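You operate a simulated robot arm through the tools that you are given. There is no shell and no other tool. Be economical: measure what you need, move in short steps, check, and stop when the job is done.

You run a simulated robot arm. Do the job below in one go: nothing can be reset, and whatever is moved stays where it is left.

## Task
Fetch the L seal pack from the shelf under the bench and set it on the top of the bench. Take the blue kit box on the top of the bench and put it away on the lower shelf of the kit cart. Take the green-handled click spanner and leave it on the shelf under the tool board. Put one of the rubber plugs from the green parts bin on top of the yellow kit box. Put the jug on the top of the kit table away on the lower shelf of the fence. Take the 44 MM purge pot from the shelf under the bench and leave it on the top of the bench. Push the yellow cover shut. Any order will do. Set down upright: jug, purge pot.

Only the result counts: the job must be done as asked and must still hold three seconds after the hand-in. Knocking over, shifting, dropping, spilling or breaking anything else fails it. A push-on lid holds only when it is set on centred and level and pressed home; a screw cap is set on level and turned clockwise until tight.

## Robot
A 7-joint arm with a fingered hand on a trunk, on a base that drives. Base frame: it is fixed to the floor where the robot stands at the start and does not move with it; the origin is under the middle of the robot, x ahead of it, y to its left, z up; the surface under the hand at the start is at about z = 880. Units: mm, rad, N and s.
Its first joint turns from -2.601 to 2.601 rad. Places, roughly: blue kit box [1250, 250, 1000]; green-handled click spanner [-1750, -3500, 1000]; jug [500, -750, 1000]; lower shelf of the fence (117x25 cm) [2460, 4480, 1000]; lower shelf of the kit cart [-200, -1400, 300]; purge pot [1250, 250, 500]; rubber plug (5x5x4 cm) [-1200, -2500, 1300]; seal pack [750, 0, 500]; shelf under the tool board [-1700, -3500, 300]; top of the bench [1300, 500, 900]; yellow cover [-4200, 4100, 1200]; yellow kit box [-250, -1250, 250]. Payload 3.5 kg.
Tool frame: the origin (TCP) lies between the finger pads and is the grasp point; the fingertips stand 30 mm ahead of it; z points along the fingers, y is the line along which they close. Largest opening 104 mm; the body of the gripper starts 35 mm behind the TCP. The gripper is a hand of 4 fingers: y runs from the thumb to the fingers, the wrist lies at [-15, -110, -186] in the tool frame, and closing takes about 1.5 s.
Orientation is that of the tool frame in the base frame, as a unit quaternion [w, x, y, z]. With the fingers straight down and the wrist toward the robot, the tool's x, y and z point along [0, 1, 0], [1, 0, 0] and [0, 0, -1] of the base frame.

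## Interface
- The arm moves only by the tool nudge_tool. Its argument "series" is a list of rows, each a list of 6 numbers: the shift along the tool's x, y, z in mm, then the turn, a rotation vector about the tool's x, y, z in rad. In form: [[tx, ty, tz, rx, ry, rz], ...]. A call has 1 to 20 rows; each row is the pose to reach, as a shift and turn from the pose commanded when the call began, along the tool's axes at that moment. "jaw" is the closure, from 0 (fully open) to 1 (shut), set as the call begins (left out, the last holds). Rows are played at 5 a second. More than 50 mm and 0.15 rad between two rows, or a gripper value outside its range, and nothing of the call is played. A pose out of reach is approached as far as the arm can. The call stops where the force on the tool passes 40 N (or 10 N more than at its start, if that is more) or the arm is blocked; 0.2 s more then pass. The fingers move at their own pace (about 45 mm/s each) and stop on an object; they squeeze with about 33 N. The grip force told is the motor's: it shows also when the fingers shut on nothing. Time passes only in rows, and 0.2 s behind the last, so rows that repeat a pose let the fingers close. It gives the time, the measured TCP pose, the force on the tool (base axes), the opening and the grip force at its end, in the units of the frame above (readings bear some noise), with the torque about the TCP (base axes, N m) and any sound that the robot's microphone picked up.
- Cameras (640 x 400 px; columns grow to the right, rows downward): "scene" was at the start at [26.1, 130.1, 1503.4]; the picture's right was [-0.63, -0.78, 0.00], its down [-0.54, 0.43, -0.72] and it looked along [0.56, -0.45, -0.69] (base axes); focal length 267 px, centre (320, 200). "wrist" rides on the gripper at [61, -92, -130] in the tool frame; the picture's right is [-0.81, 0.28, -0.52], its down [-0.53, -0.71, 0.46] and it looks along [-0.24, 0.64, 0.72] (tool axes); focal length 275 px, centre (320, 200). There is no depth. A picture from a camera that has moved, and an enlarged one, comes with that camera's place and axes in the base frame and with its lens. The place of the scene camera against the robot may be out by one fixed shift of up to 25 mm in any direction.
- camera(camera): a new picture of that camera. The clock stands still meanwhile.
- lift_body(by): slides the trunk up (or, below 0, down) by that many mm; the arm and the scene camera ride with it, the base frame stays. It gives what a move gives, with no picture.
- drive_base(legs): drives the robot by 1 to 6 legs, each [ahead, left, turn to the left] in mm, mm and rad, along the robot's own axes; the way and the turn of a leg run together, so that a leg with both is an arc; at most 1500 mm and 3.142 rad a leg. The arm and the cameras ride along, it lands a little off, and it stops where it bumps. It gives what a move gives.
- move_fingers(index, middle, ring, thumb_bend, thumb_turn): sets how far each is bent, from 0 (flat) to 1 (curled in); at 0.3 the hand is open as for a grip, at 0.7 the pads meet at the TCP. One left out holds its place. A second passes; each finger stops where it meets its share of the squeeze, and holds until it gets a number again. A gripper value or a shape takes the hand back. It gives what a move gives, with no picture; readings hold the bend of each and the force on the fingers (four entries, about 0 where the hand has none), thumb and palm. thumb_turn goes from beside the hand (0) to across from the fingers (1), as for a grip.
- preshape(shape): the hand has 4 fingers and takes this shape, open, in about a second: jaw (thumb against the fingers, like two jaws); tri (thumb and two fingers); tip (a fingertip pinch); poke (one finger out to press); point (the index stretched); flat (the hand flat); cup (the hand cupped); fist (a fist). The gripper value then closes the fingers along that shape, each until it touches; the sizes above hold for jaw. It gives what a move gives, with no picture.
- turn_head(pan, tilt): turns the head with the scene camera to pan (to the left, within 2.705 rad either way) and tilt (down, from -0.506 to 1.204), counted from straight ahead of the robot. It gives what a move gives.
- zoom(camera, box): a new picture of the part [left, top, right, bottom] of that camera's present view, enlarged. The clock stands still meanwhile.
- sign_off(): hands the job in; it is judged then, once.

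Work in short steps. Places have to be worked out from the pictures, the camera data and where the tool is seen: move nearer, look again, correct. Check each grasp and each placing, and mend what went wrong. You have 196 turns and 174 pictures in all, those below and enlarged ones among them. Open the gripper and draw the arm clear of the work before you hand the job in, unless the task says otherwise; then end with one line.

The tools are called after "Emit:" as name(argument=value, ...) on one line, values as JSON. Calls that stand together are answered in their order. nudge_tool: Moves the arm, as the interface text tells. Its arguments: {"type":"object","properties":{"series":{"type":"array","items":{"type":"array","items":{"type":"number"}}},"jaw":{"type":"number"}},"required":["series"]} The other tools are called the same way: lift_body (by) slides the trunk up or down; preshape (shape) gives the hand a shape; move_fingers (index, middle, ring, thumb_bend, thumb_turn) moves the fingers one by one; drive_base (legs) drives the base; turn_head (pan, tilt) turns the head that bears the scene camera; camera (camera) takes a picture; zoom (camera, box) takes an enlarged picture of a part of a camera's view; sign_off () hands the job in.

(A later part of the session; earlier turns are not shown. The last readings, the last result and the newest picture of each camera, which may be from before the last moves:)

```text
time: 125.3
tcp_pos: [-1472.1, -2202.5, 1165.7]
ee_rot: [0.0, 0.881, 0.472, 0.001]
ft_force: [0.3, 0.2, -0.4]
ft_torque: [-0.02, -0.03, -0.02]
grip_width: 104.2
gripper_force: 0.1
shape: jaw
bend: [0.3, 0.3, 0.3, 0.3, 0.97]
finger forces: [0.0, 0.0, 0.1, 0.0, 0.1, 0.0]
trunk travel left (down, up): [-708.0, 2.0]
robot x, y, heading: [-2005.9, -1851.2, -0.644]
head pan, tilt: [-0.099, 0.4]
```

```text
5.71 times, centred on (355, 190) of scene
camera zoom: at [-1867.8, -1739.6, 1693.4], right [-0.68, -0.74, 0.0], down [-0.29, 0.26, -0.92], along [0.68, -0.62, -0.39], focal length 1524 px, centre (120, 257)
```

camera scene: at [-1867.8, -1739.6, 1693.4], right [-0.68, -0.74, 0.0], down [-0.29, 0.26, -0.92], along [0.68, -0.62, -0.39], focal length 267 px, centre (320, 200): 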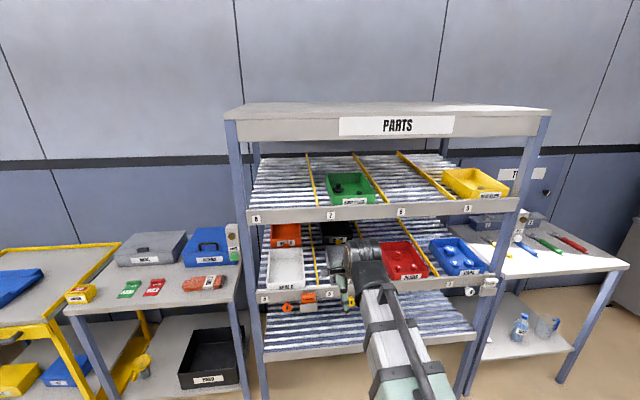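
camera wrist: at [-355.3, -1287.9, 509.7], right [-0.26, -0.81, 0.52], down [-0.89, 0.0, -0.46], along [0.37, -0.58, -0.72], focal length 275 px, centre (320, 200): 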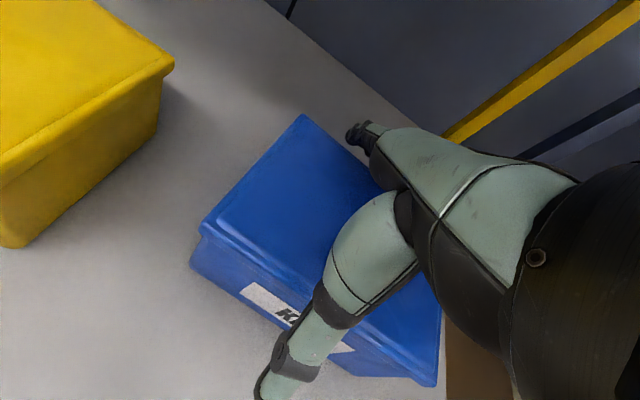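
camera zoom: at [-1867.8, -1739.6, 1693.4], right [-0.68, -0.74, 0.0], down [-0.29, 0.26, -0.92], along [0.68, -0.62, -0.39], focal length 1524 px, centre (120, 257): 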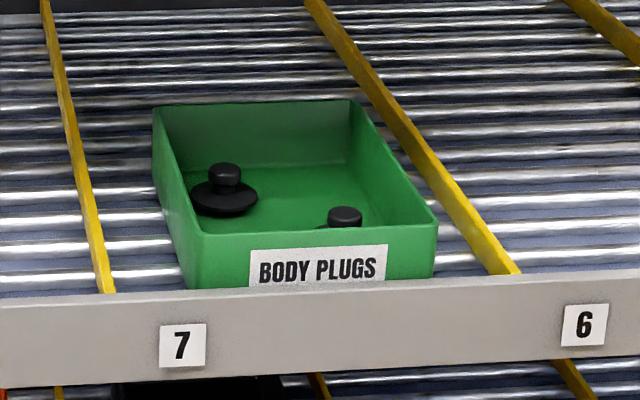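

Plug 1 is a mushroom: 50 mm disc with a ~23 mm stem up, stem near (-1144, -2502, 1316). I will approach with fingers 45° forward-down, closing sideways: first yaw the hand +90° about its axis.

Emit:
nudge_tool(series=[[0, 0, 0, 0, 0, 0.14], [0, 0, 0, 0, 0, 0.28], [0, 0, 0, 0, 0, 0.42], [0, 0, 0, 0, 0, 0.56], [0, 0, 0, 0, 0, 0.7], [0, 0, 0, 0, 0, 0.84], [0, 0, 0, 0, 0, 0.98], [0, 0, 0, 0, 0, 1.12], [0, 0, 0, 0, 0, 1.26], [0, 0, 0, 0, 0, 1.4], [0, 0, 0, 0, 0, 1.5], [0, 0, 0, 0, 0, 1.5708]])

Emit:
nudge_tool(series=[[0, 0, -40, 0, 0.14, 0], [0, 0, -80, 0, 0.28, 0], [0, 0, -110, 0, 0.42, 0], [0, 0, -140, 0, 0.56, 0], [0, 0, -170, 0, 0.7, 0], [0, 0, -190, 0, 0.785, 0]])

Emit:
camera(camera="scene")

Emit:
camera(camera="wrist")

```text
time: 127.9
tcp_pos: [-1472.3, -2202.7, 1165.8]
ee_rot: [0.001, 0.957, -0.291, 0.002]
ft_force: [0.1, 0.2, 0.1]
ft_torque: [-0.01, 0.0, -0.01]
grip_width: 104.3
gripper_force: 0.1
shape: jaw
bend: [0.3, 0.3, 0.3, 0.3, 0.97]
finger forces: [0.1, 0.1, 0.0, 0.1, 0.1, 0.0]
trunk travel left (down, up): [-708.0, 2.0]
robot x, y, heading: [-2004.6, -1849.3, -0.643]
head pan, tilt: [-0.099, 0.4]
```

```text
time: 129.3
tcp_pos: [-1475.5, -2203.8, 1354.1]
ee_rot: [0.11, 0.884, -0.267, 0.368]
ft_force: [0.7, -0.3, -0.4]
ft_torque: [-0.01, -0.03, 0.03]
grip_width: 104.1
gripper_force: 0.0
shape: jaw
bend: [0.3, 0.3, 0.3, 0.3, 0.97]
finger forces: [0.0, 0.1, 0.0, 0.0, 0.0, 0.0]
trunk travel left (down, up): [-708.0, 2.0]
robot x, y, heading: [-2008.8, -1850.9, -0.645]
head pan, tilt: [-0.099, 0.4]
```

```text
111 pictures are left
camera scene: at [-1868.0, -1739.5, 1693.4], right [-0.68, -0.74, 0.0], down [-0.29, 0.26, -0.92], along [0.68, -0.62, -0.39], focal length 267 px, centre (320, 200)
```

scene: 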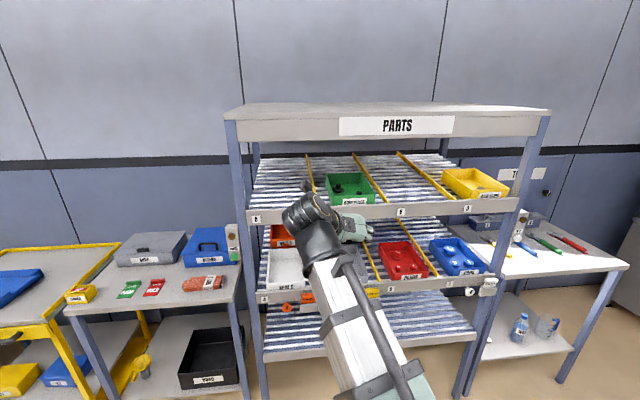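

```text
110 pictures are left
camera wrist: at [-1466.0, -2099.3, 1488.8], right [-0.93, 0.29, -0.21], down [0.35, 0.62, -0.7], along [-0.07, -0.73, -0.68], focal length 275 px, centre (320, 200)
```

wrist: 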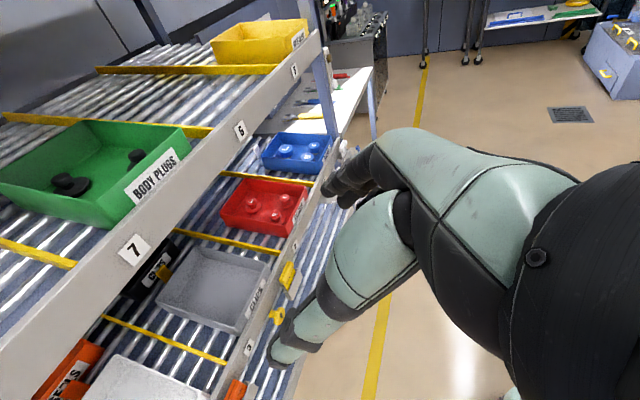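

The hand is in the desired attitude. I try the "tip" pinch shape to see which finger it uses.

Emit:
preshape(shape="tip")

Emit:
camera(camera="wrist")

Emit:
zoom(camera="scene", box=[270, 160, 410, 260])

```text
time: 130.2
tcp_pos: [-1474.3, -2203.4, 1352.6]
ee_rot: [0.109, 0.884, -0.267, 0.367]
ft_force: [-0.1, -0.5, 0.4]
ft_torque: [0.01, -0.01, -0.02]
grip_width: 104.1
gripper_force: 0.1
shape: tip
bend: [0.3, 0.98, 0.99, 0.3, 0.97]
finger forces: [0.0, 0.0, 0.0, 0.0, 0.1, 0.0]
trunk travel left (down, up): [-708.0, 2.0]
robot x, y, heading: [-2010.2, -1852.2, -0.639]
head pan, tilt: [-0.099, 0.4]
```

```text
109 pictures are left
camera wrist: at [-1465.4, -2099.6, 1488.2], right [-0.93, 0.29, -0.21], down [0.35, 0.62, -0.7], along [-0.07, -0.73, -0.69], focal length 275 px, centre (320, 200)
```

wrist: 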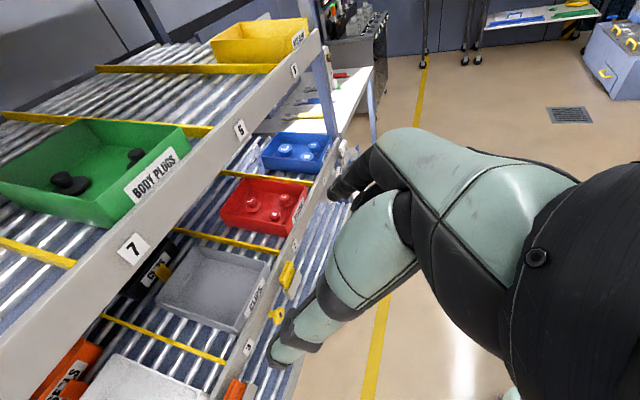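

```text
4.00 times, centred on (340, 210) of scene
camera zoom: at [-1867.8, -1739.5, 1693.4], right [-0.68, -0.74, 0.0], down [-0.29, 0.26, -0.92], along [0.68, -0.62, -0.39], focal length 1066 px, centre (240, 160)
```

zoom: 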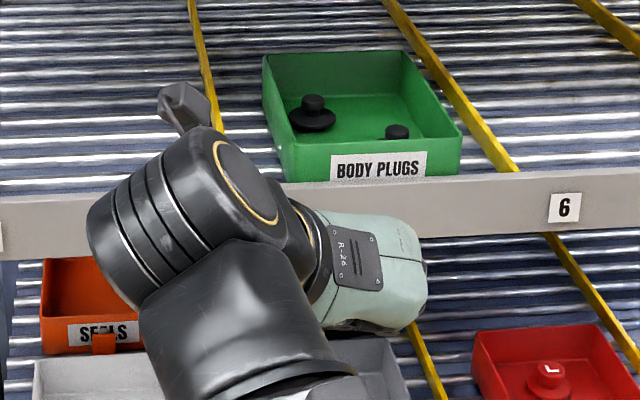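

Tip shape leaves index and thumb free with the others curled. I drive forward 290 and right 40 so the hand comes before the bin.

Emit:
drive_base(legs=[[290, -40, 0]])

Emit:
camera(camera="wrist")

Emit:
camera(camera="scene")

```text
time: 132.2
tcp_pos: [-1270.8, -2415.0, 1352.7]
ee_rot: [0.111, 0.883, -0.27, 0.367]
ft_force: [-0.2, -0.2, -0.5]
ft_torque: [-0.01, -0.01, -0.01]
grip_width: 104.0
gripper_force: 0.1
shape: tip
bend: [0.3, 0.98, 0.99, 0.3, 0.97]
finger forces: [0.0, 0.0, 0.0, 0.1, 0.0, 0.1]
trunk travel left (down, up): [-708.0, 2.0]
robot x, y, heading: [-1803.5, -2059.2, -0.651]
head pan, tilt: [-0.099, 0.4]
```

```text
107 pictures are left
camera wrist: at [-1259.6, -2309.7, 1487.9], right [-0.93, 0.3, -0.21], down [0.35, 0.62, -0.7], along [-0.08, -0.72, -0.69], focal length 275 px, centre (320, 200)
```

wrist: 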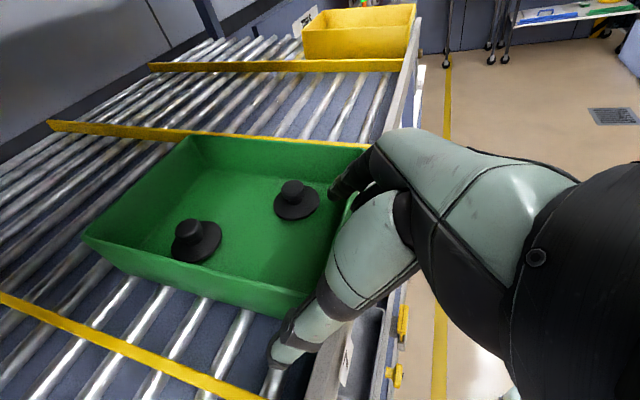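

```text
106 pictures are left
camera scene: at [-1659.2, -1946.8, 1693.3], right [-0.68, -0.73, 0.0], down [-0.29, 0.27, -0.92], along [0.67, -0.63, -0.39], focal length 267 px, centre (320, 200)
```

scene: 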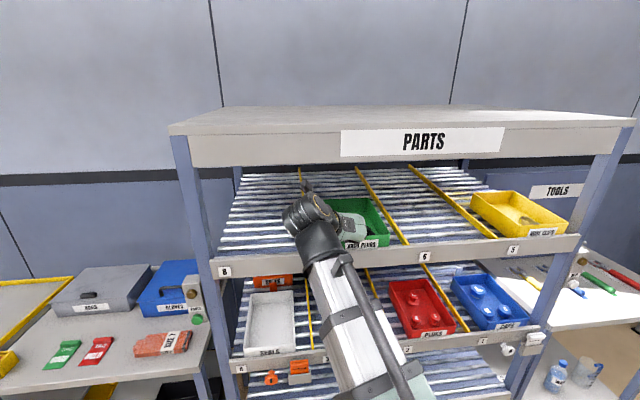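

Plug 1's stem is near (-1151, -2516), top about 1320. I advance over the bin in stages, keeping the wrist under the header, then look.

Emit:
nudge_tool(series=[[28, 3, 28, 0, 0, 0], [49, 6, 49, 0, 0, 0], [65, 8, 76, 0, 0, 0], [78, 8, 98, 0, 0, 0]])

Emit:
camera(camera="wrist")

Emit:
camera(camera="scene")

```text
time: 133.2
tcp_pos: [-1168.3, -2490.2, 1342.0]
ee_rot: [0.112, 0.883, -0.27, 0.368]
ft_force: [0.3, -0.4, -0.7]
ft_torque: [-0.01, 0.04, -0.01]
grip_width: 103.8
gripper_force: 0.0
shape: tip
bend: [0.3, 0.98, 0.99, 0.3, 0.97]
finger forces: [0.0, 0.1, 0.1, 0.0, 0.0, 0.1]
trunk travel left (down, up): [-708.0, 2.0]
robot x, y, heading: [-1801.3, -2058.4, -0.657]
head pan, tilt: [-0.099, 0.4]
```

```text
105 pictures are left
camera wrist: at [-1158.1, -2386.5, 1475.8], right [-0.93, 0.3, -0.21], down [0.36, 0.62, -0.7], along [-0.08, -0.72, -0.68], focal length 275 px, centre (320, 200)
```

wrist: 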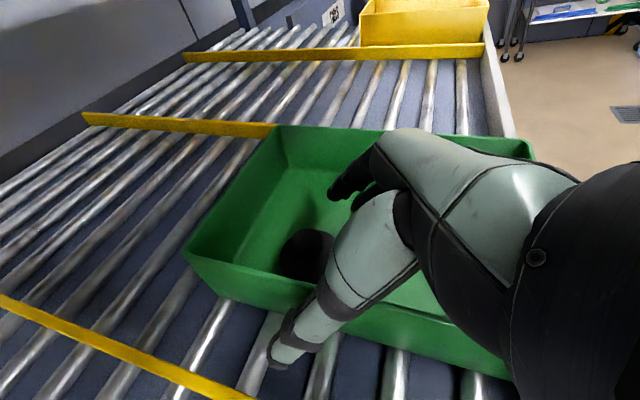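

```text
104 pictures are left
camera scene: at [-1659.7, -1946.1, 1693.3], right [-0.68, -0.73, 0.0], down [-0.28, 0.27, -0.92], along [0.67, -0.63, -0.39], focal length 267 px, centre (320, 200)
```

scene: 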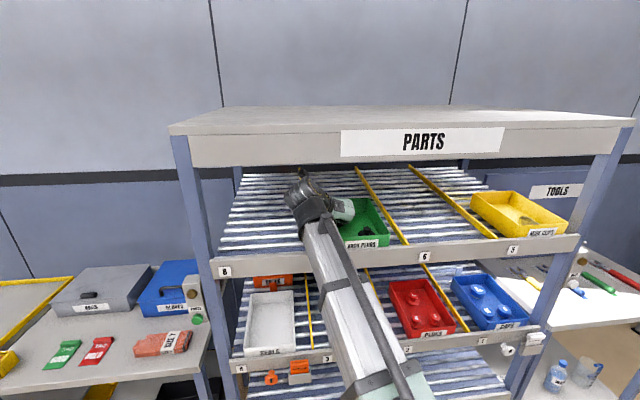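

Plug 1 is too near the bin's left wall for a sideways pinch; a fore-aft pinch with the hand tilted only 25° fits better. I back out the same way and undo the turns.

Emit:
nudge_tool(series=[[-13, 0, -22, 0, 0, 0], [-29, -2, -49, 0, 0, 0], [-50, -5, -70, 0, 0, 0], [-78, -8, -98, 0, 0, 0], [-113, -8, -133, 0, 0, 0], [-148, -8, -168, 0, 0, 0]])

Emit:
drive_base(legs=[[-120, 0, 0]])

Emit:
nudge_tool(series=[[0, 0, 0, 0, -0.14, 0], [0, 0, 0, 0, -0.28, 0], [0, 0, 0, 0, -0.42, 0], [0, 0, 0, 0, -0.56, 0], [0, 0, 0, 0, -0.7, 0], [0, 0, 0, 0, -0.785, 0]])

Emit:
nudge_tool(series=[[0, 0, 0, 0, 0, -0.14], [0, 0, 0, 0, 0, -0.28], [0, 0, 0, 0, 0, -0.42], [0, 0, 0, 0, 0, -0.56], [0, 0, 0, 0, 0, -0.7], [0, 0, 0, 0, 0, -0.84], [0, 0, 0, 0, 0, -0.98], [0, 0, 0, 0, 0, -1.12], [0, 0, 0, 0, 0, -1.26], [0, 0, 0, 0, 0, -1.4], [0, 0, 0, 0, 0, -1.5], [0, 0, 0, 0, 0, -1.5708]])

Emit:
nudge_tool(series=[[0, 0, 0, -0.14, 0, 0], [0, 0, 0, -0.28, 0, 0], [0, 0, 0, -0.436, 0, 0]])

Emit:
camera(camera="wrist")

```text
time: 134.6
tcp_pos: [-1353.3, -2356.6, 1356.3]
ee_rot: [0.112, 0.883, -0.271, 0.367]
ft_force: [-0.3, -0.2, -0.1]
ft_torque: [0.0, -0.02, 0.02]
grip_width: 104.0
gripper_force: 0.0
shape: tip
bend: [0.3, 0.98, 0.99, 0.3, 0.97]
finger forces: [0.0, 0.1, 0.1, 0.0, 0.0, 0.0]
trunk travel left (down, up): [-708.0, 2.0]
robot x, y, heading: [-1801.2, -2055.1, -0.653]
head pan, tilt: [-0.099, 0.4]
```

```text
time: 135.8
tcp_pos: [-1448.4, -2283.4, 1356.8]
ee_rot: [0.11, 0.883, -0.269, 0.367]
ft_force: [0.0, 0.1, -0.3]
ft_torque: [0.04, 0.0, 0.05]
grip_width: 103.9
gripper_force: 0.1
shape: tip
bend: [0.3, 0.98, 0.99, 0.3, 0.97]
finger forces: [0.0, 0.0, 0.0, 0.0, 0.0, 0.0]
trunk travel left (down, up): [-708.0, 2.0]
robot x, y, heading: [-1900.4, -1985.5, -0.648]
head pan, tilt: [-0.099, 0.4]
```

```text
time: 137.2
tcp_pos: [-1440.1, -2336.3, 1313.5]
ee_rot: [0.005, 0.96, -0.28, 0.013]
ft_force: [0.6, 0.3, 0.5]
ft_torque: [0.01, 0.03, 0.03]
grip_width: 103.8
gripper_force: 0.1
shape: tip
bend: [0.3, 0.98, 0.99, 0.3, 0.97]
finger forces: [0.0, 0.1, 0.1, 0.0, 0.0, 0.0]
out of reach, approached as far as the arm can: row 5, 6
trunk travel left (down, up): [-708.0, 2.0]
robot x, y, heading: [-1895.6, -1981.8, -0.647]
head pan, tilt: [-0.099, 0.4]
```

```text
time: 139.8
tcp_pos: [-1440.9, -2336.4, 1314.3]
ee_rot: [0.002, 0.881, 0.473, 0.003]
ft_force: [-0.1, -0.9, -0.4]
ft_torque: [-0.05, 0.0, -0.01]
grip_width: 104.0
gripper_force: 0.1
shape: tip
bend: [0.3, 0.98, 0.99, 0.3, 0.97]
finger forces: [0.0, 0.0, 0.0, 0.0, 0.0, 0.1]
trunk travel left (down, up): [-708.0, 2.0]
robot x, y, heading: [-1898.4, -1988.4, -0.65]
head pan, tilt: [-0.099, 0.4]
```

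```text
refused: row 3 steps farther than a row can; nothing moved
```

```text
103 pictures are left
camera wrist: at [-1484.5, -2234.3, 1443.9], right [-0.22, -0.83, 0.52], down [-0.89, -0.05, -0.46], along [0.4, -0.56, -0.72], focal length 275 px, centre (320, 200)
```

wrist: 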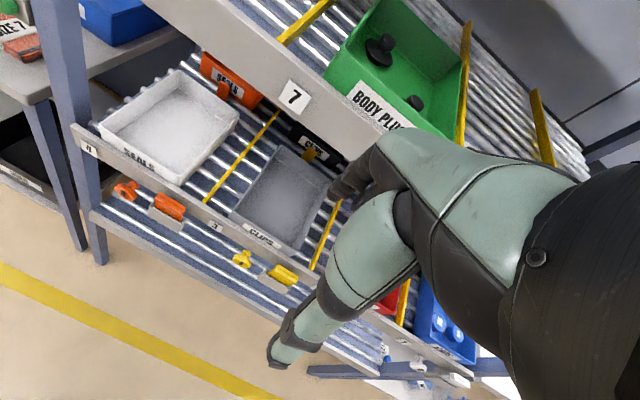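

I have a consistent fix: stem top (-1157, -2510, 1320), stem leaning slightly toward me. I tilt the hand 0.33 rad, raise 50, part-close to ~60 mm and advance above the bin's front rim.

Emit:
nudge_tool(series=[[0, 0, -20, -0.14, 0, 0], [0, 0, -40, -0.28, 0, 0], [0, 0, -50, -0.33, 0, 0], [0, 0, -50, -0.33, 0, 0], [0, 0, -50, -0.33, 0, 0]], jaw=0.42)

Emit:
nudge_tool(series=[[2, 40, 13.7, 0, 0, 0], [4, 80, 27.4, 0, 0, 0], [6, 120, 41, 0, 0, 0], [8, 160, 55, 0, 0, 0], [9, 200, 68.5, 0, 0, 0], [9, 235, 80.5, 0, 0, 0]])

Emit:
camera(camera="wrist")

Emit:
camera(camera="scene")

```text
time: 141.0
tcp_pos: [-1443.0, -2335.5, 1364.1]
ee_rot: [0.146, 0.869, 0.465, 0.079]
ft_force: [-1.5, -0.5, 0.0]
ft_torque: [-0.02, 0.01, -0.01]
grip_width: 60.7
gripper_force: 0.0
shape: tip
bend: [0.31, 0.98, 0.99, 0.66, 1.0]
finger forces: [0.0, 0.0, 0.0, 0.0, 0.0, 0.0]
trunk travel left (down, up): [-708.0, 2.0]
robot x, y, heading: [-1895.7, -1985.8, -0.647]
head pan, tilt: [-0.099, 0.4]
```

```text
time: 142.4
tcp_pos: [-1225.6, -2467.5, 1364.0]
ee_rot: [0.145, 0.87, 0.465, 0.079]
ft_force: [0.0, -0.5, 0.1]
ft_torque: [0.0, -0.01, 0.01]
grip_width: 60.7
gripper_force: 0.0
shape: tip
bend: [0.31, 0.98, 0.99, 0.66, 1.0]
finger forces: [0.0, 0.1, 0.1, 0.0, 0.0, 0.1]
trunk travel left (down, up): [-708.0, 2.0]
robot x, y, heading: [-1896.8, -1985.7, -0.645]
head pan, tilt: [-0.099, 0.4]
```

```text
102 pictures are left
camera wrist: at [-1299.2, -2344.7, 1457.2], right [-0.38, -0.72, 0.58], down [-0.73, -0.15, -0.66], along [0.57, -0.67, -0.47], focal length 275 px, centre (320, 200)
```

wrist: 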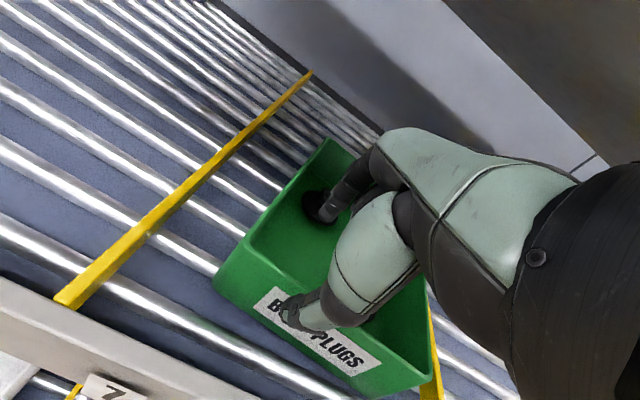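

```text
101 pictures are left
camera scene: at [-1755.5, -1873.2, 1693.3], right [-0.68, -0.73, 0.0], down [-0.29, 0.26, -0.92], along [0.68, -0.63, -0.39], focal length 267 px, centre (320, 200)
```

scene: 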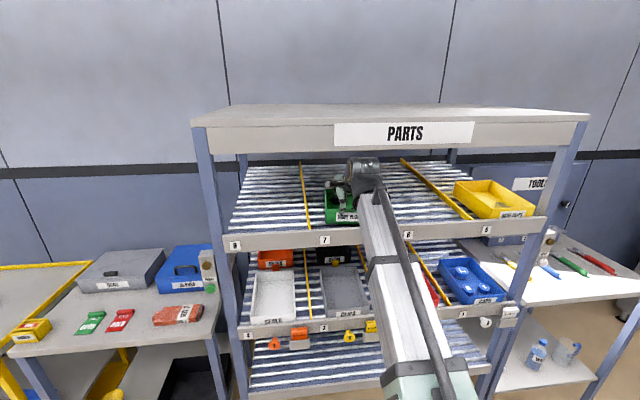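

In this shape mostly the thumb moves; I set index and thumb symmetrically (0.47) so the pinch stays centred on the TCP.

Emit:
move_fingers(index=0.47, middle=1, ring=1, thumb_bend=0.47, thumb_turn=1)

Emit:
zoom(camera="wrist", box=[200, 110, 440, 390])

```text
time: 143.4
tcp_pos: [-1227.8, -2466.4, 1365.2]
ee_rot: [0.146, 0.87, 0.465, 0.079]
ft_force: [-0.2, -0.2, -0.8]
ft_torque: [0.02, 0.02, -0.04]
grip_width: 60.3
gripper_force: 0.3
shape: fingers
bend: [0.47, 1.0, 1.0, 0.47, 1.0]
finger forces: [0.0, 0.1, 0.0, 0.1, 0.1, 0.0]
trunk travel left (down, up): [-708.0, 2.0]
robot x, y, heading: [-1897.0, -1984.2, -0.653]
head pan, tilt: [-0.099, 0.4]
```

```text
1.43 times, centred on (320, 250) of wrist
camera zoom: at [-1300.2, -2343.9, 1457.7], right [-0.38, -0.73, 0.58], down [-0.73, -0.15, -0.66], along [0.57, -0.67, -0.47], focal length 393 px, centre (320, 129)
```

zoom: 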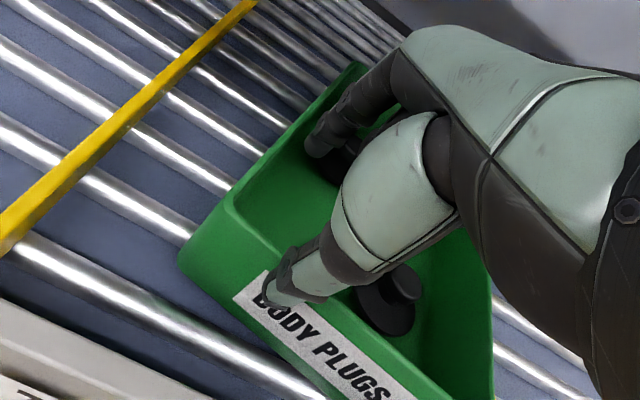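

Lateral alignment is right; I move 78 forward and 16 down so the index passes over the stem, then look.

Emit:
nudge_tool(series=[[0, 25, 19, 0, 0, 0], [0, 47, 33, 0, 0, 0], [0, 69, 40, 0, 0, 0]])

Emit:
camera(camera="wrist")

Emit:
zoom(camera="scene", box=[290, 130, 430, 240])

```text
time: 144.2
tcp_pos: [-1163.6, -2508.5, 1347.2]
ee_rot: [0.146, 0.87, 0.465, 0.08]
ft_force: [0.9, 0.2, -0.6]
ft_torque: [0.0, -0.01, 0.01]
grip_width: 60.3
gripper_force: 0.1
shape: fingers
bend: [0.47, 1.0, 1.0, 0.47, 1.0]
finger forces: [0.1, 0.0, 0.0, 0.0, 0.1, 0.0]
trunk travel left (down, up): [-708.0, 2.0]
robot x, y, heading: [-1898.1, -1985.7, -0.652]
head pan, tilt: [-0.099, 0.4]
```

```text
99 pictures are left
camera wrist: at [-1236.7, -2386.0, 1440.7], right [-0.38, -0.73, 0.58], down [-0.73, -0.15, -0.66], along [0.57, -0.67, -0.47], focal length 275 px, centre (320, 200)
```

wrist: 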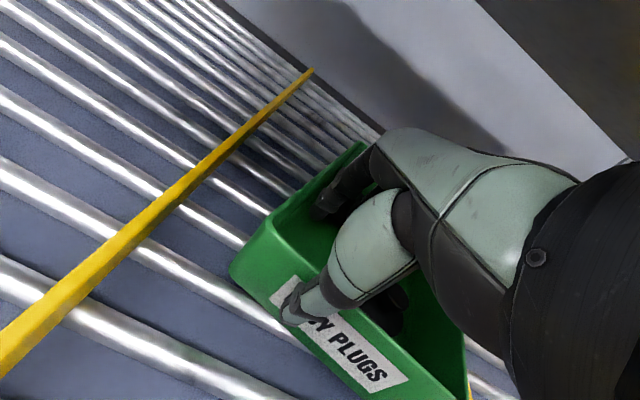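

```text
3.64 times, centred on (360, 185) of scene
camera zoom: at [-1755.6, -1873.1, 1693.3], right [-0.68, -0.73, 0.0], down [-0.29, 0.26, -0.92], along [0.68, -0.63, -0.39], focal length 970 px, centre (174, 254)
```

zoom: 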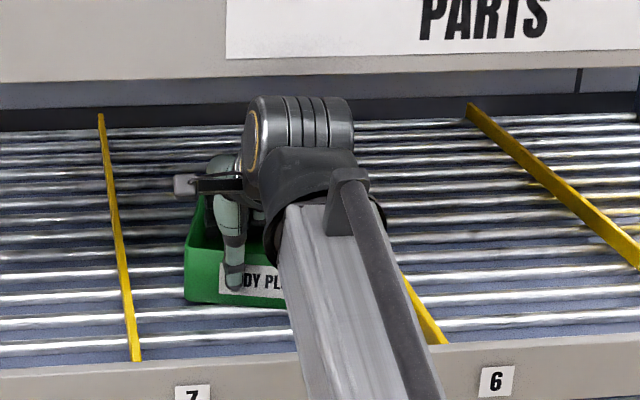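

The bin has slid back on its rollers (about 130 mm): the thumb pushed its front wall. The wall now stands between thumb and index, so I lower slightly and pinch it to pull the bin back to its stop.

Emit:
nudge_tool(series=[[0, -3, 8, 0, 0, 0], [0, -4, 13, 0, 0, 0]])

Emit:
move_fingers(index=0.75, thumb_bend=0.75)

Emit:
camera(camera="wrist")

Emit:
zoom(camera="scene", box=[290, 130, 430, 240])

```text
time: 144.8
tcp_pos: [-1165.2, -2508.4, 1334.2]
ee_rot: [0.146, 0.87, 0.465, 0.079]
ft_force: [-0.2, 0.8, -0.4]
ft_torque: [0.04, 0.02, 0.0]
grip_width: 60.5
gripper_force: 0.4
shape: fingers
bend: [0.47, 1.0, 1.0, 0.47, 1.0]
finger forces: [0.0, 0.1, 0.0, 0.0, 0.1, 0.1]
trunk travel left (down, up): [-708.0, 2.0]
robot x, y, heading: [-1896.6, -1985.8, -0.649]
head pan, tilt: [-0.099, 0.4]
```

```text
time: 145.8
tcp_pos: [-1164.2, -2509.1, 1334.5]
ee_rot: [0.146, 0.87, 0.465, 0.079]
ft_force: [-0.2, 0.6, -0.4]
ft_torque: [-0.02, 0.03, -0.04]
grip_width: 0.5
gripper_force: 7.1
shape: fingers
bend: [0.74, 1.0, 1.0, 0.71, 1.0]
finger forces: [6.5, 0.5, 0.0, 0.1, 6.8, 0.1]
trunk travel left (down, up): [-708.0, 2.0]
robot x, y, heading: [-1897.1, -1984.4, -0.646]
head pan, tilt: [-0.099, 0.4]
```

```text
97 pictures are left
camera wrist: at [-1237.7, -2386.9, 1427.6], right [-0.38, -0.73, 0.58], down [-0.73, -0.15, -0.66], along [0.57, -0.67, -0.47], focal length 275 px, centre (320, 200)
```

wrist: 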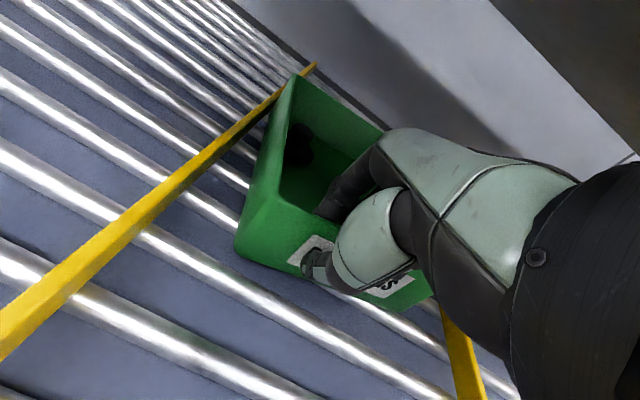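

```text
3.64 times, centred on (360, 185) of scene
camera zoom: at [-1756.0, -1872.9, 1693.4], right [-0.68, -0.73, 0.0], down [-0.29, 0.26, -0.92], along [0.68, -0.63, -0.39], focal length 970 px, centre (174, 254)
```

zoom: 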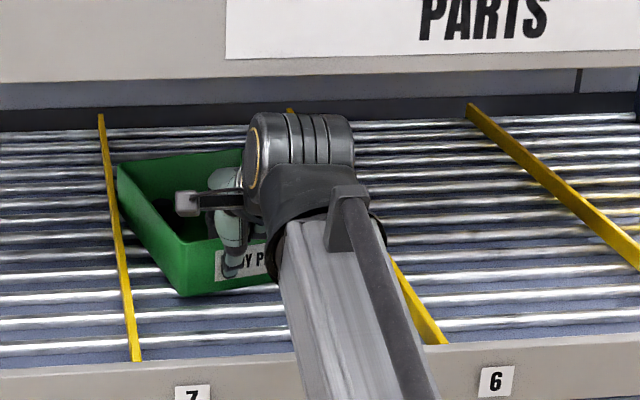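

The fingers seem to pinch the front wall between them. I pull back 40 mm and check whether the bin follows.

Emit:
nudge_tool(series=[[0, -10, -3, 0, 0, 0], [0, -19, -6, 0, 0, 0], [0, -28, -9, 0, 0, 0], [0, -38, -12, 0, 0, 0]])

Emit:
camera(camera="wrist")

Emit:
zoom(camera="scene", box=[290, 130, 430, 240])

```text
time: 146.8
tcp_pos: [-1197.3, -2487.6, 1332.6]
ee_rot: [0.146, 0.87, 0.465, 0.079]
ft_force: [-1.2, -0.2, -1.0]
ft_torque: [0.01, 0.06, -0.03]
grip_width: 0.5
gripper_force: 6.8
shape: fingers
bend: [0.74, 1.0, 1.0, 0.71, 1.0]
finger forces: [6.6, 0.4, 0.0, 0.0, 6.7, 0.0]
trunk travel left (down, up): [-708.0, 2.0]
robot x, y, heading: [-1898.3, -1986.2, -0.646]
head pan, tilt: [-0.099, 0.4]
```

```text
95 pictures are left
camera wrist: at [-1271.8, -2364.7, 1426.3], right [-0.38, -0.73, 0.58], down [-0.73, -0.15, -0.66], along [0.57, -0.67, -0.47], focal length 275 px, centre (320, 200)
```

wrist: 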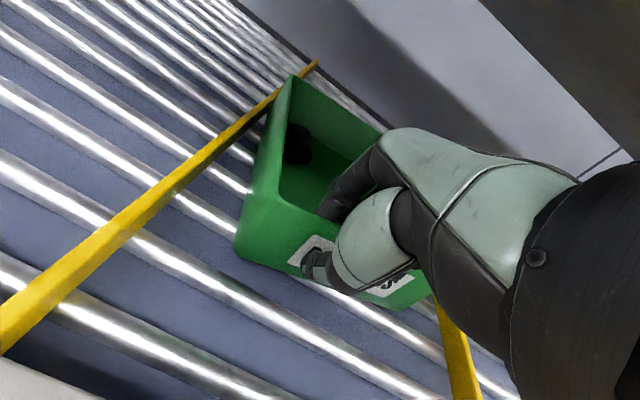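

```text
3.64 times, centred on (360, 185) of scene
camera zoom: at [-1756.2, -1872.7, 1693.4], right [-0.68, -0.73, 0.0], down [-0.29, 0.26, -0.92], along [0.68, -0.63, -0.39], focal length 970 px, centre (174, 254)
```

zoom: 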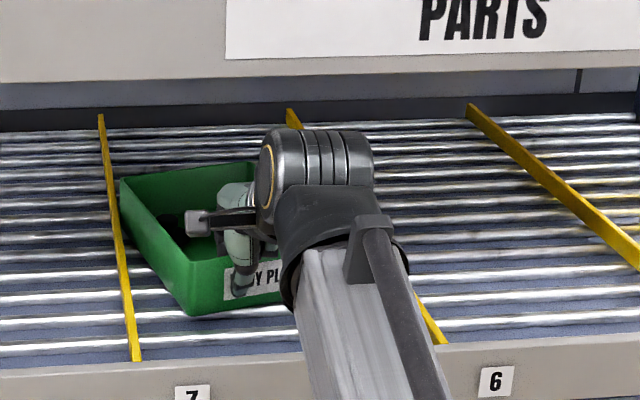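

The bin follows. About 95 mm remain to the front stop; I pull 80 more, slightly downward along the slope.

Emit:
nudge_tool(series=[[0, -20, -4, 0, 0, 0], [0, -40, -7, 0, 0, 0], [0, -60, -11, 0, 0, 0], [0, -79, -14, 0, 0, 0]])

Emit:
zoom(camera="scene", box=[290, 130, 430, 240])

Emit:
camera(camera="wrist")

```text
time: 147.8
tcp_pos: [-1263.4, -2443.5, 1321.8]
ee_rot: [0.146, 0.87, 0.465, 0.079]
ft_force: [0.1, 0.7, -1.5]
ft_torque: [0.03, 0.05, -0.05]
grip_width: 0.3
gripper_force: 7.0
shape: fingers
bend: [0.74, 1.0, 1.0, 0.71, 1.0]
finger forces: [6.6, 0.4, 0.0, 0.1, 6.8, 0.1]
trunk travel left (down, up): [-708.0, 2.0]
robot x, y, heading: [-1898.1, -1985.5, -0.648]
head pan, tilt: [-0.099, 0.4]
```

```text
3.64 times, centred on (360, 185) of scene
camera zoom: at [-1756.3, -1872.6, 1693.4], right [-0.68, -0.73, 0.0], down [-0.29, 0.26, -0.92], along [0.68, -0.63, -0.39], focal length 970 px, centre (174, 254)
```

zoom: 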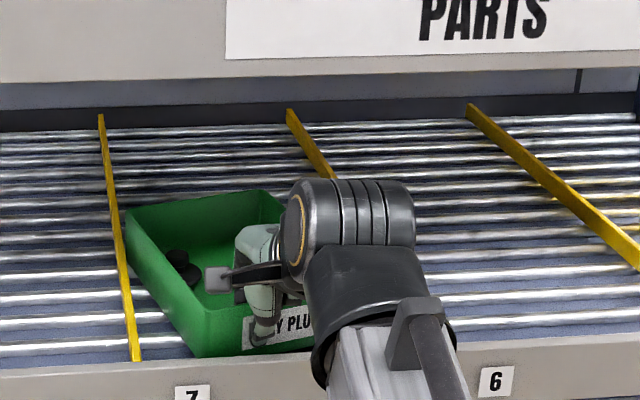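

```text
92 pictures are left
camera wrist: at [-1337.1, -2321.2, 1415.3], right [-0.38, -0.73, 0.58], down [-0.73, -0.15, -0.66], along [0.57, -0.67, -0.47], focal length 275 px, centre (320, 200)
```

wrist: 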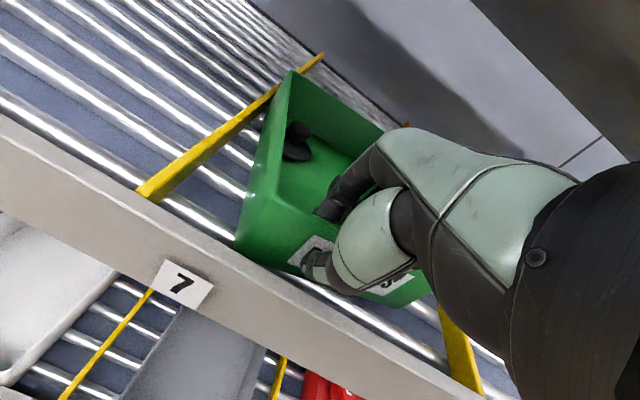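

The bin is almost at the stop but yawed about 0.3 rad. I rotate the gripped wall clockwise about vertical and look.

Emit:
nudge_tool(series=[[0, 0, 0, 0, -0.032, 0.095], [0, 0, 0, 0, -0.065, 0.19], [0, 0, 0, 0, -0.097, 0.284]])

Emit:
zoom(camera="scene", box=[290, 130, 430, 240])

Emit:
camera(camera="wrist")

```text
time: 148.6
tcp_pos: [-1264.0, -2443.1, 1322.0]
ee_rot: [0.155, 0.93, 0.329, 0.056]
ft_force: [-1.0, -0.2, -1.4]
ft_torque: [0.01, 0.03, 0.0]
grip_width: 0.0
gripper_force: 6.6
shape: fingers
bend: [0.74, 1.0, 1.0, 0.71, 1.0]
finger forces: [6.4, 1.1, 0.0, 0.0, 6.8, 0.1]
trunk travel left (down, up): [-708.0, 2.0]
robot x, y, heading: [-1897.4, -1986.8, -0.652]
head pan, tilt: [-0.099, 0.4]
```

```text
3.64 times, centred on (360, 185) of scene
camera zoom: at [-1755.9, -1872.7, 1693.3], right [-0.68, -0.73, 0.0], down [-0.29, 0.26, -0.92], along [0.68, -0.63, -0.39], focal length 970 px, centre (174, 254)
```

zoom: 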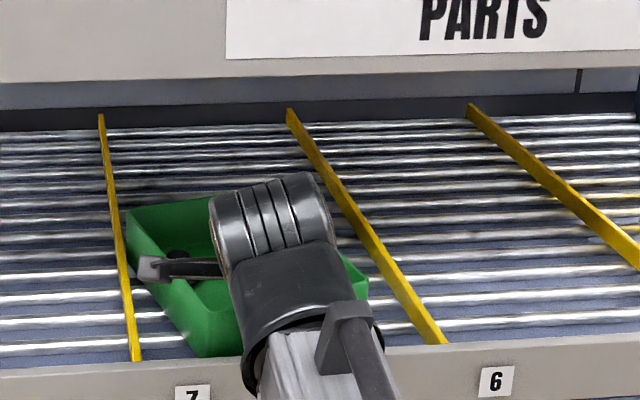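

```text
90 pictures are left
camera wrist: at [-1297.5, -2304.7, 1414.8], right [-0.57, -0.58, 0.58], down [-0.74, 0.07, -0.66], along [0.34, -0.81, -0.48], focal length 275 px, centre (320, 200)
```

wrist: 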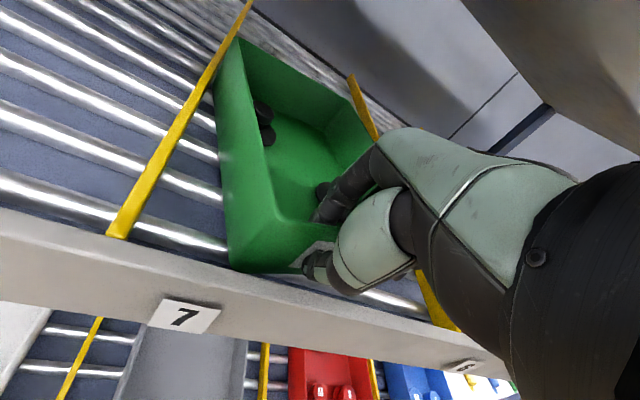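

The pinch slipped and the bin stayed yawed. I release, lift over the rim, move to the right end of its front wall and re-pinch there.

Emit:
move_fingers(index=0.5, thumb_bend=0.5)

Emit:
nudge_tool(series=[[0, 8, -24, 0, 0, 0], [0, 16, -47, 0, 0, 0], [-30, 28, -43, 0, 0, 0], [-57, 41, -39, 0, 0, 0], [-57, 33, -15, 0, 0, 0], [-57, 25, 8, 0, 0, 0]])

Emit:
camera(camera="wrist")

Emit:
zoom(camera="scene", box=[290, 130, 430, 240])

```text
time: 149.6
tcp_pos: [-1263.1, -2444.2, 1321.3]
ee_rot: [0.156, 0.929, 0.33, 0.057]
ft_force: [5.2, -6.7, 9.6]
ft_torque: [-0.08, -0.06, 0.07]
grip_width: 34.3
gripper_force: 6.4
shape: fingers
bend: [0.5, 1.0, 1.0, 0.6, 1.0]
finger forces: [0.0, 0.0, 0.0, 0.0, 12.3, 0.0]
trunk travel left (down, up): [-708.0, 2.0]
robot x, y, heading: [-1898.8, -1985.7, -0.646]
head pan, tilt: [-0.099, 0.4]
```

```text
time: 151.0
tcp_pos: [-1290.0, -2502.6, 1321.8]
ee_rot: [0.157, 0.93, 0.329, 0.057]
ft_force: [2.4, -2.9, 7.1]
ft_torque: [-0.11, 0.01, 0.01]
grip_width: 46.7
gripper_force: 5.0
shape: fingers
bend: [0.5, 1.0, 1.0, 0.53, 1.0]
finger forces: [0.0, 6.2, 0.0, 0.1, 3.8, 0.0]
trunk travel left (down, up): [-708.0, 2.0]
robot x, y, heading: [-1900.9, -1987.3, -0.644]
head pan, tilt: [-0.099, 0.4]
```

```text
89 pictures are left
camera wrist: at [-1324.9, -2364.3, 1414.4], right [-0.57, -0.58, 0.58], down [-0.74, 0.07, -0.67], along [0.35, -0.81, -0.47], focal length 275 px, centre (320, 200)
```

wrist: 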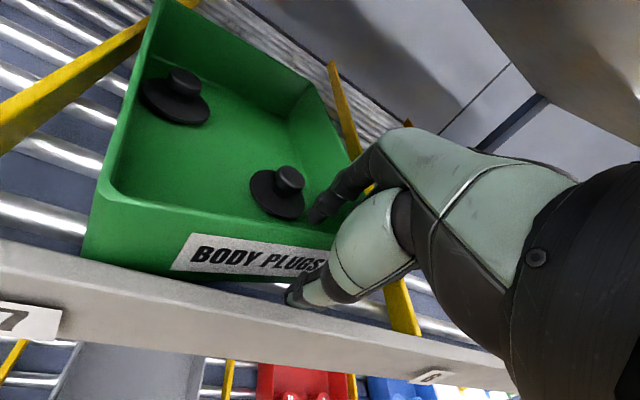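

```text
3.64 times, centred on (360, 185) of scene
camera zoom: at [-1756.6, -1872.4, 1693.6], right [-0.68, -0.73, 0.0], down [-0.29, 0.26, -0.92], along [0.68, -0.63, -0.39], focal length 970 px, centre (174, 254)
```

zoom: 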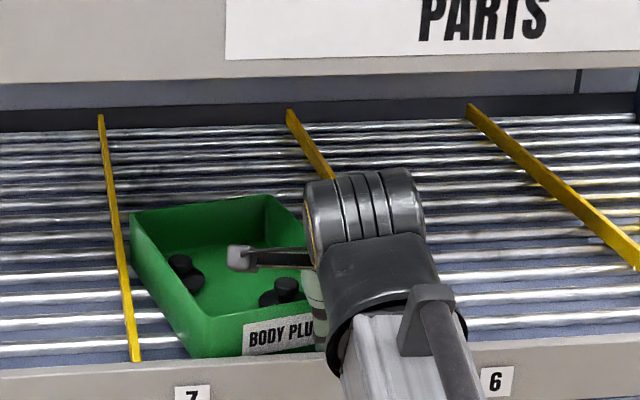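

Index inside and thumb outside at the wall's right end. I pinch and pull that end toward me 22 mm.

Emit:
move_fingers(index=0.75, thumb_bend=0.75)

Emit:
nudge_tool(series=[[2, -9, -3, 0, 0, 0], [4, -18, -6, 0, 0, 0], [5, -25, -9, 0, 0, 0]])

Emit:
camera(camera="wrist")

Emit:
zoom(camera="scene", box=[290, 130, 430, 240])

```text
time: 152.0
tcp_pos: [-1292.3, -2502.2, 1321.7]
ee_rot: [0.157, 0.929, 0.329, 0.058]
ft_force: [-0.8, 0.1, 14.5]
ft_torque: [-0.19, 0.11, 0.04]
grip_width: 0.9
gripper_force: 16.0
shape: fingers
bend: [0.74, 1.0, 1.0, 0.69, 1.0]
finger forces: [4.7, 20.4, 0.1, 0.1, 7.4, 0.0]
trunk travel left (down, up): [-708.0, 2.0]
robot x, y, heading: [-1898.7, -1982.6, -0.644]
head pan, tilt: [-0.099, 0.4]
```

```text
time: 152.8
tcp_pos: [-1304.8, -2478.4, 1322.8]
ee_rot: [0.156, 0.929, 0.329, 0.057]
ft_force: [3.2, -2.8, 2.7]
ft_torque: [-0.07, -0.01, -0.02]
grip_width: 0.0
gripper_force: 14.8
shape: fingers
bend: [0.74, 1.0, 1.0, 0.71, 1.0]
finger forces: [7.5, 6.9, 0.0, 0.0, 15.2, 0.1]
trunk travel left (down, up): [-708.0, 2.0]
robot x, y, heading: [-1896.4, -1987.3, -0.648]
head pan, tilt: [-0.099, 0.4]
```

```text
87 pictures are left
camera wrist: at [-1339.0, -2338.6, 1416.2], right [-0.57, -0.58, 0.58], down [-0.74, 0.07, -0.66], along [0.35, -0.81, -0.47], focal length 275 px, centre (320, 200)
```

wrist: 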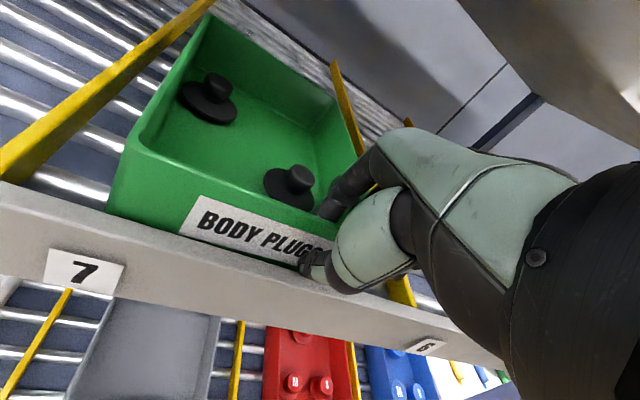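

```text
3.64 times, centred on (360, 185) of scene
camera zoom: at [-1755.9, -1872.9, 1693.3], right [-0.68, -0.73, 0.0], down [-0.29, 0.26, -0.92], along [0.68, -0.63, -0.39], focal length 970 px, centre (174, 254)
```

zoom: 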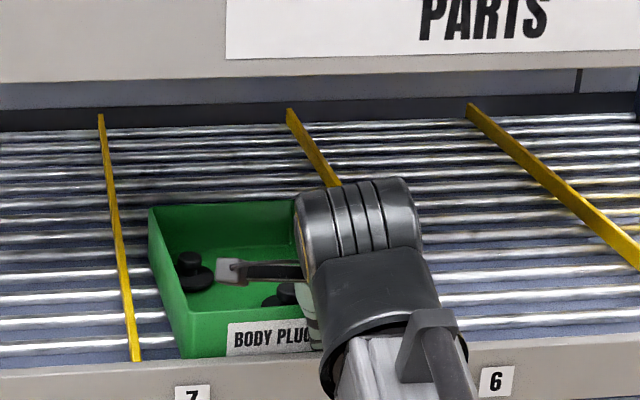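

The bin is squared at the front stop, about 15 mm too far left. I drag it 15 right while pinched, then release and rise.

Emit:
nudge_tool(series=[[-8, 2, 0, 0, 0, 0], [-16, 3, 1, 0, 0, 0]])

Emit:
move_fingers(index=0.55, thumb_bend=0.5)

Emit:
nudge_tool(series=[[0, 8, -24, 0, 0, 0], [0, 19, -57, 0, 0, 0]])

Emit:
camera(camera="wrist")

Emit:
zoom(camera="scene", box=[290, 130, 430, 240])

```text
time: 153.4
tcp_pos: [-1315.5, -2488.4, 1323.1]
ee_rot: [0.155, 0.929, 0.331, 0.056]
ft_force: [4.8, -0.5, 4.2]
ft_torque: [-0.03, -0.05, -0.04]
grip_width: 0.2
gripper_force: 14.6
shape: fingers
bend: [0.74, 1.0, 1.0, 0.71, 1.0]
finger forces: [8.2, 6.0, 0.1, 0.0, 16.0, 0.0]
trunk travel left (down, up): [-708.0, 2.0]
robot x, y, heading: [-1902.9, -1985.3, -0.646]
head pan, tilt: [-0.099, 0.4]
```

```text
time: 154.4
tcp_pos: [-1315.0, -2489.0, 1324.0]
ee_rot: [0.155, 0.93, 0.33, 0.057]
ft_force: [6.6, -6.8, 14.7]
ft_torque: [-0.11, -0.25, -0.06]
grip_width: 19.7
gripper_force: 8.9
shape: fingers
bend: [0.55, 1.0, 1.0, 0.66, 1.0]
finger forces: [0.1, 0.0, 0.0, 0.0, 17.4, 0.1]
trunk travel left (down, up): [-708.0, 2.0]
robot x, y, heading: [-1900.2, -1983.9, -0.643]
head pan, tilt: [-0.099, 0.4]
```

```text
time: 155.0
tcp_pos: [-1315.5, -2487.6, 1381.4]
ee_rot: [0.155, 0.93, 0.33, 0.056]
ft_force: [0.7, 0.3, 0.3]
ft_torque: [0.02, -0.06, -0.01]
grip_width: 45.0
gripper_force: 0.1
shape: fingers
bend: [0.55, 1.0, 1.0, 0.5, 1.0]
finger forces: [0.1, 0.0, 0.0, 0.1, 0.0, 0.0]
trunk travel left (down, up): [-708.0, 2.0]
robot x, y, heading: [-1896.8, -1983.6, -0.651]
head pan, tilt: [-0.099, 0.4]
```

```text
85 pictures are left
camera wrist: at [-1350.1, -2348.9, 1475.0], right [-0.57, -0.58, 0.58], down [-0.74, 0.07, -0.66], along [0.34, -0.81, -0.48], focal length 275 px, centre (320, 200)
```

wrist: 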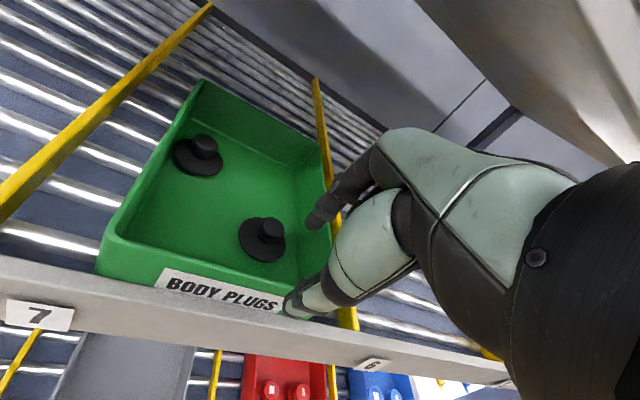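

```text
3.64 times, centred on (360, 185) of scene
camera zoom: at [-1756.3, -1872.5, 1693.2], right [-0.68, -0.73, 0.0], down [-0.29, 0.26, -0.92], along [0.68, -0.63, -0.39], focal length 970 px, centre (174, 254)
```

zoom: 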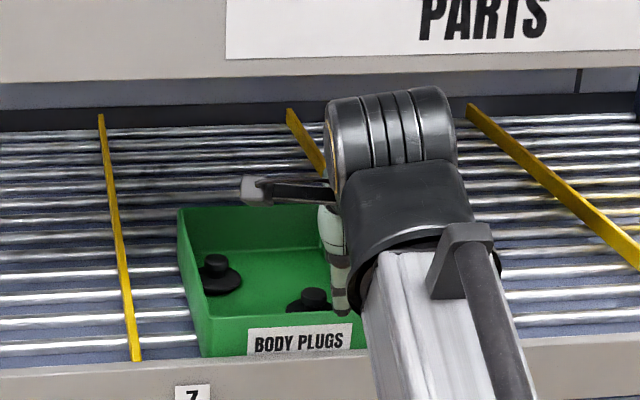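

The bin is back at its place. Plug 1's stem top is at (-1159, -2503, 1321) and the rim near 1335. I go over the rim high, shift left over plug 1, then come down partway.

Emit:
move_fingers(index=0.47, thumb_bend=0.47)

Emit:
nudge_tool(series=[[0, 3, -8, 0, 0, 0], [37, 16, -5, 0, 0, 0], [74, 30, 0, 0, 0, 0], [111, 42, 4, 0, 0, 0], [111, 56, 20, 0, 0, 0], [111, 69, 43, 0, 0, 0], [111, 84, 58, 0, 0, 0]])

Emit:
camera(camera="wrist")

Emit:
zoom(camera="scene", box=[290, 130, 430, 240])

```text
time: 156.0
tcp_pos: [-1317.0, -2488.6, 1380.7]
ee_rot: [0.155, 0.93, 0.329, 0.056]
ft_force: [0.2, -0.2, 0.4]
ft_torque: [-0.01, 0.0, -0.02]
grip_width: 59.6
gripper_force: 0.1
shape: fingers
bend: [0.47, 1.0, 1.0, 0.47, 1.0]
finger forces: [0.0, 0.1, 0.1, 0.0, 0.0, 0.1]
trunk travel left (down, up): [-708.0, 2.0]
robot x, y, heading: [-1898.3, -1983.2, -0.644]
head pan, tilt: [-0.099, 0.4]
```

```text
time: 157.6
tcp_pos: [-1166.8, -2495.4, 1354.1]
ee_rot: [0.156, 0.929, 0.329, 0.058]
ft_force: [-0.4, 0.1, 0.1]
ft_torque: [-0.01, 0.01, -0.04]
grip_width: 59.2
gripper_force: 0.0
shape: fingers
bend: [0.47, 1.0, 1.0, 0.47, 1.0]
finger forces: [0.1, 0.0, 0.1, 0.0, 0.0, 0.1]
trunk travel left (down, up): [-708.0, 2.0]
robot x, y, heading: [-1901.1, -1987.4, -0.649]
head pan, tilt: [-0.099, 0.4]
```

```text
83 pictures are left
camera wrist: at [-1200.9, -2355.9, 1447.3], right [-0.57, -0.58, 0.58], down [-0.74, 0.07, -0.66], along [0.34, -0.81, -0.47], focal length 275 px, centre (320, 200)
```

wrist: 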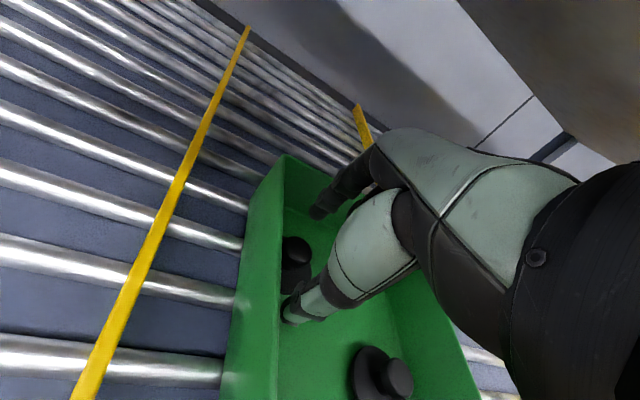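

```text
3.64 times, centred on (360, 185) of scene
camera zoom: at [-1755.9, -1873.0, 1693.4], right [-0.68, -0.73, 0.0], down [-0.29, 0.26, -0.92], along [0.68, -0.63, -0.39], focal length 970 px, centre (174, 254)
```

zoom: 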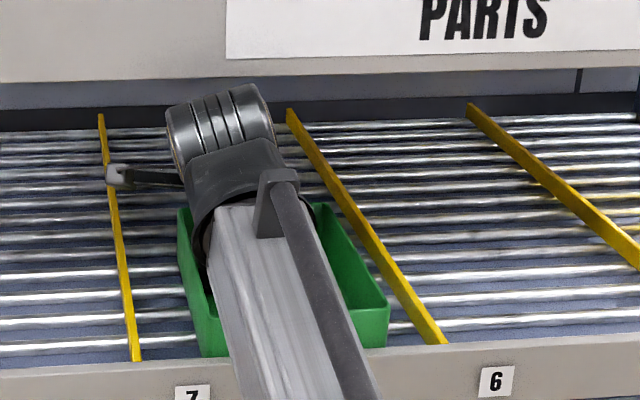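

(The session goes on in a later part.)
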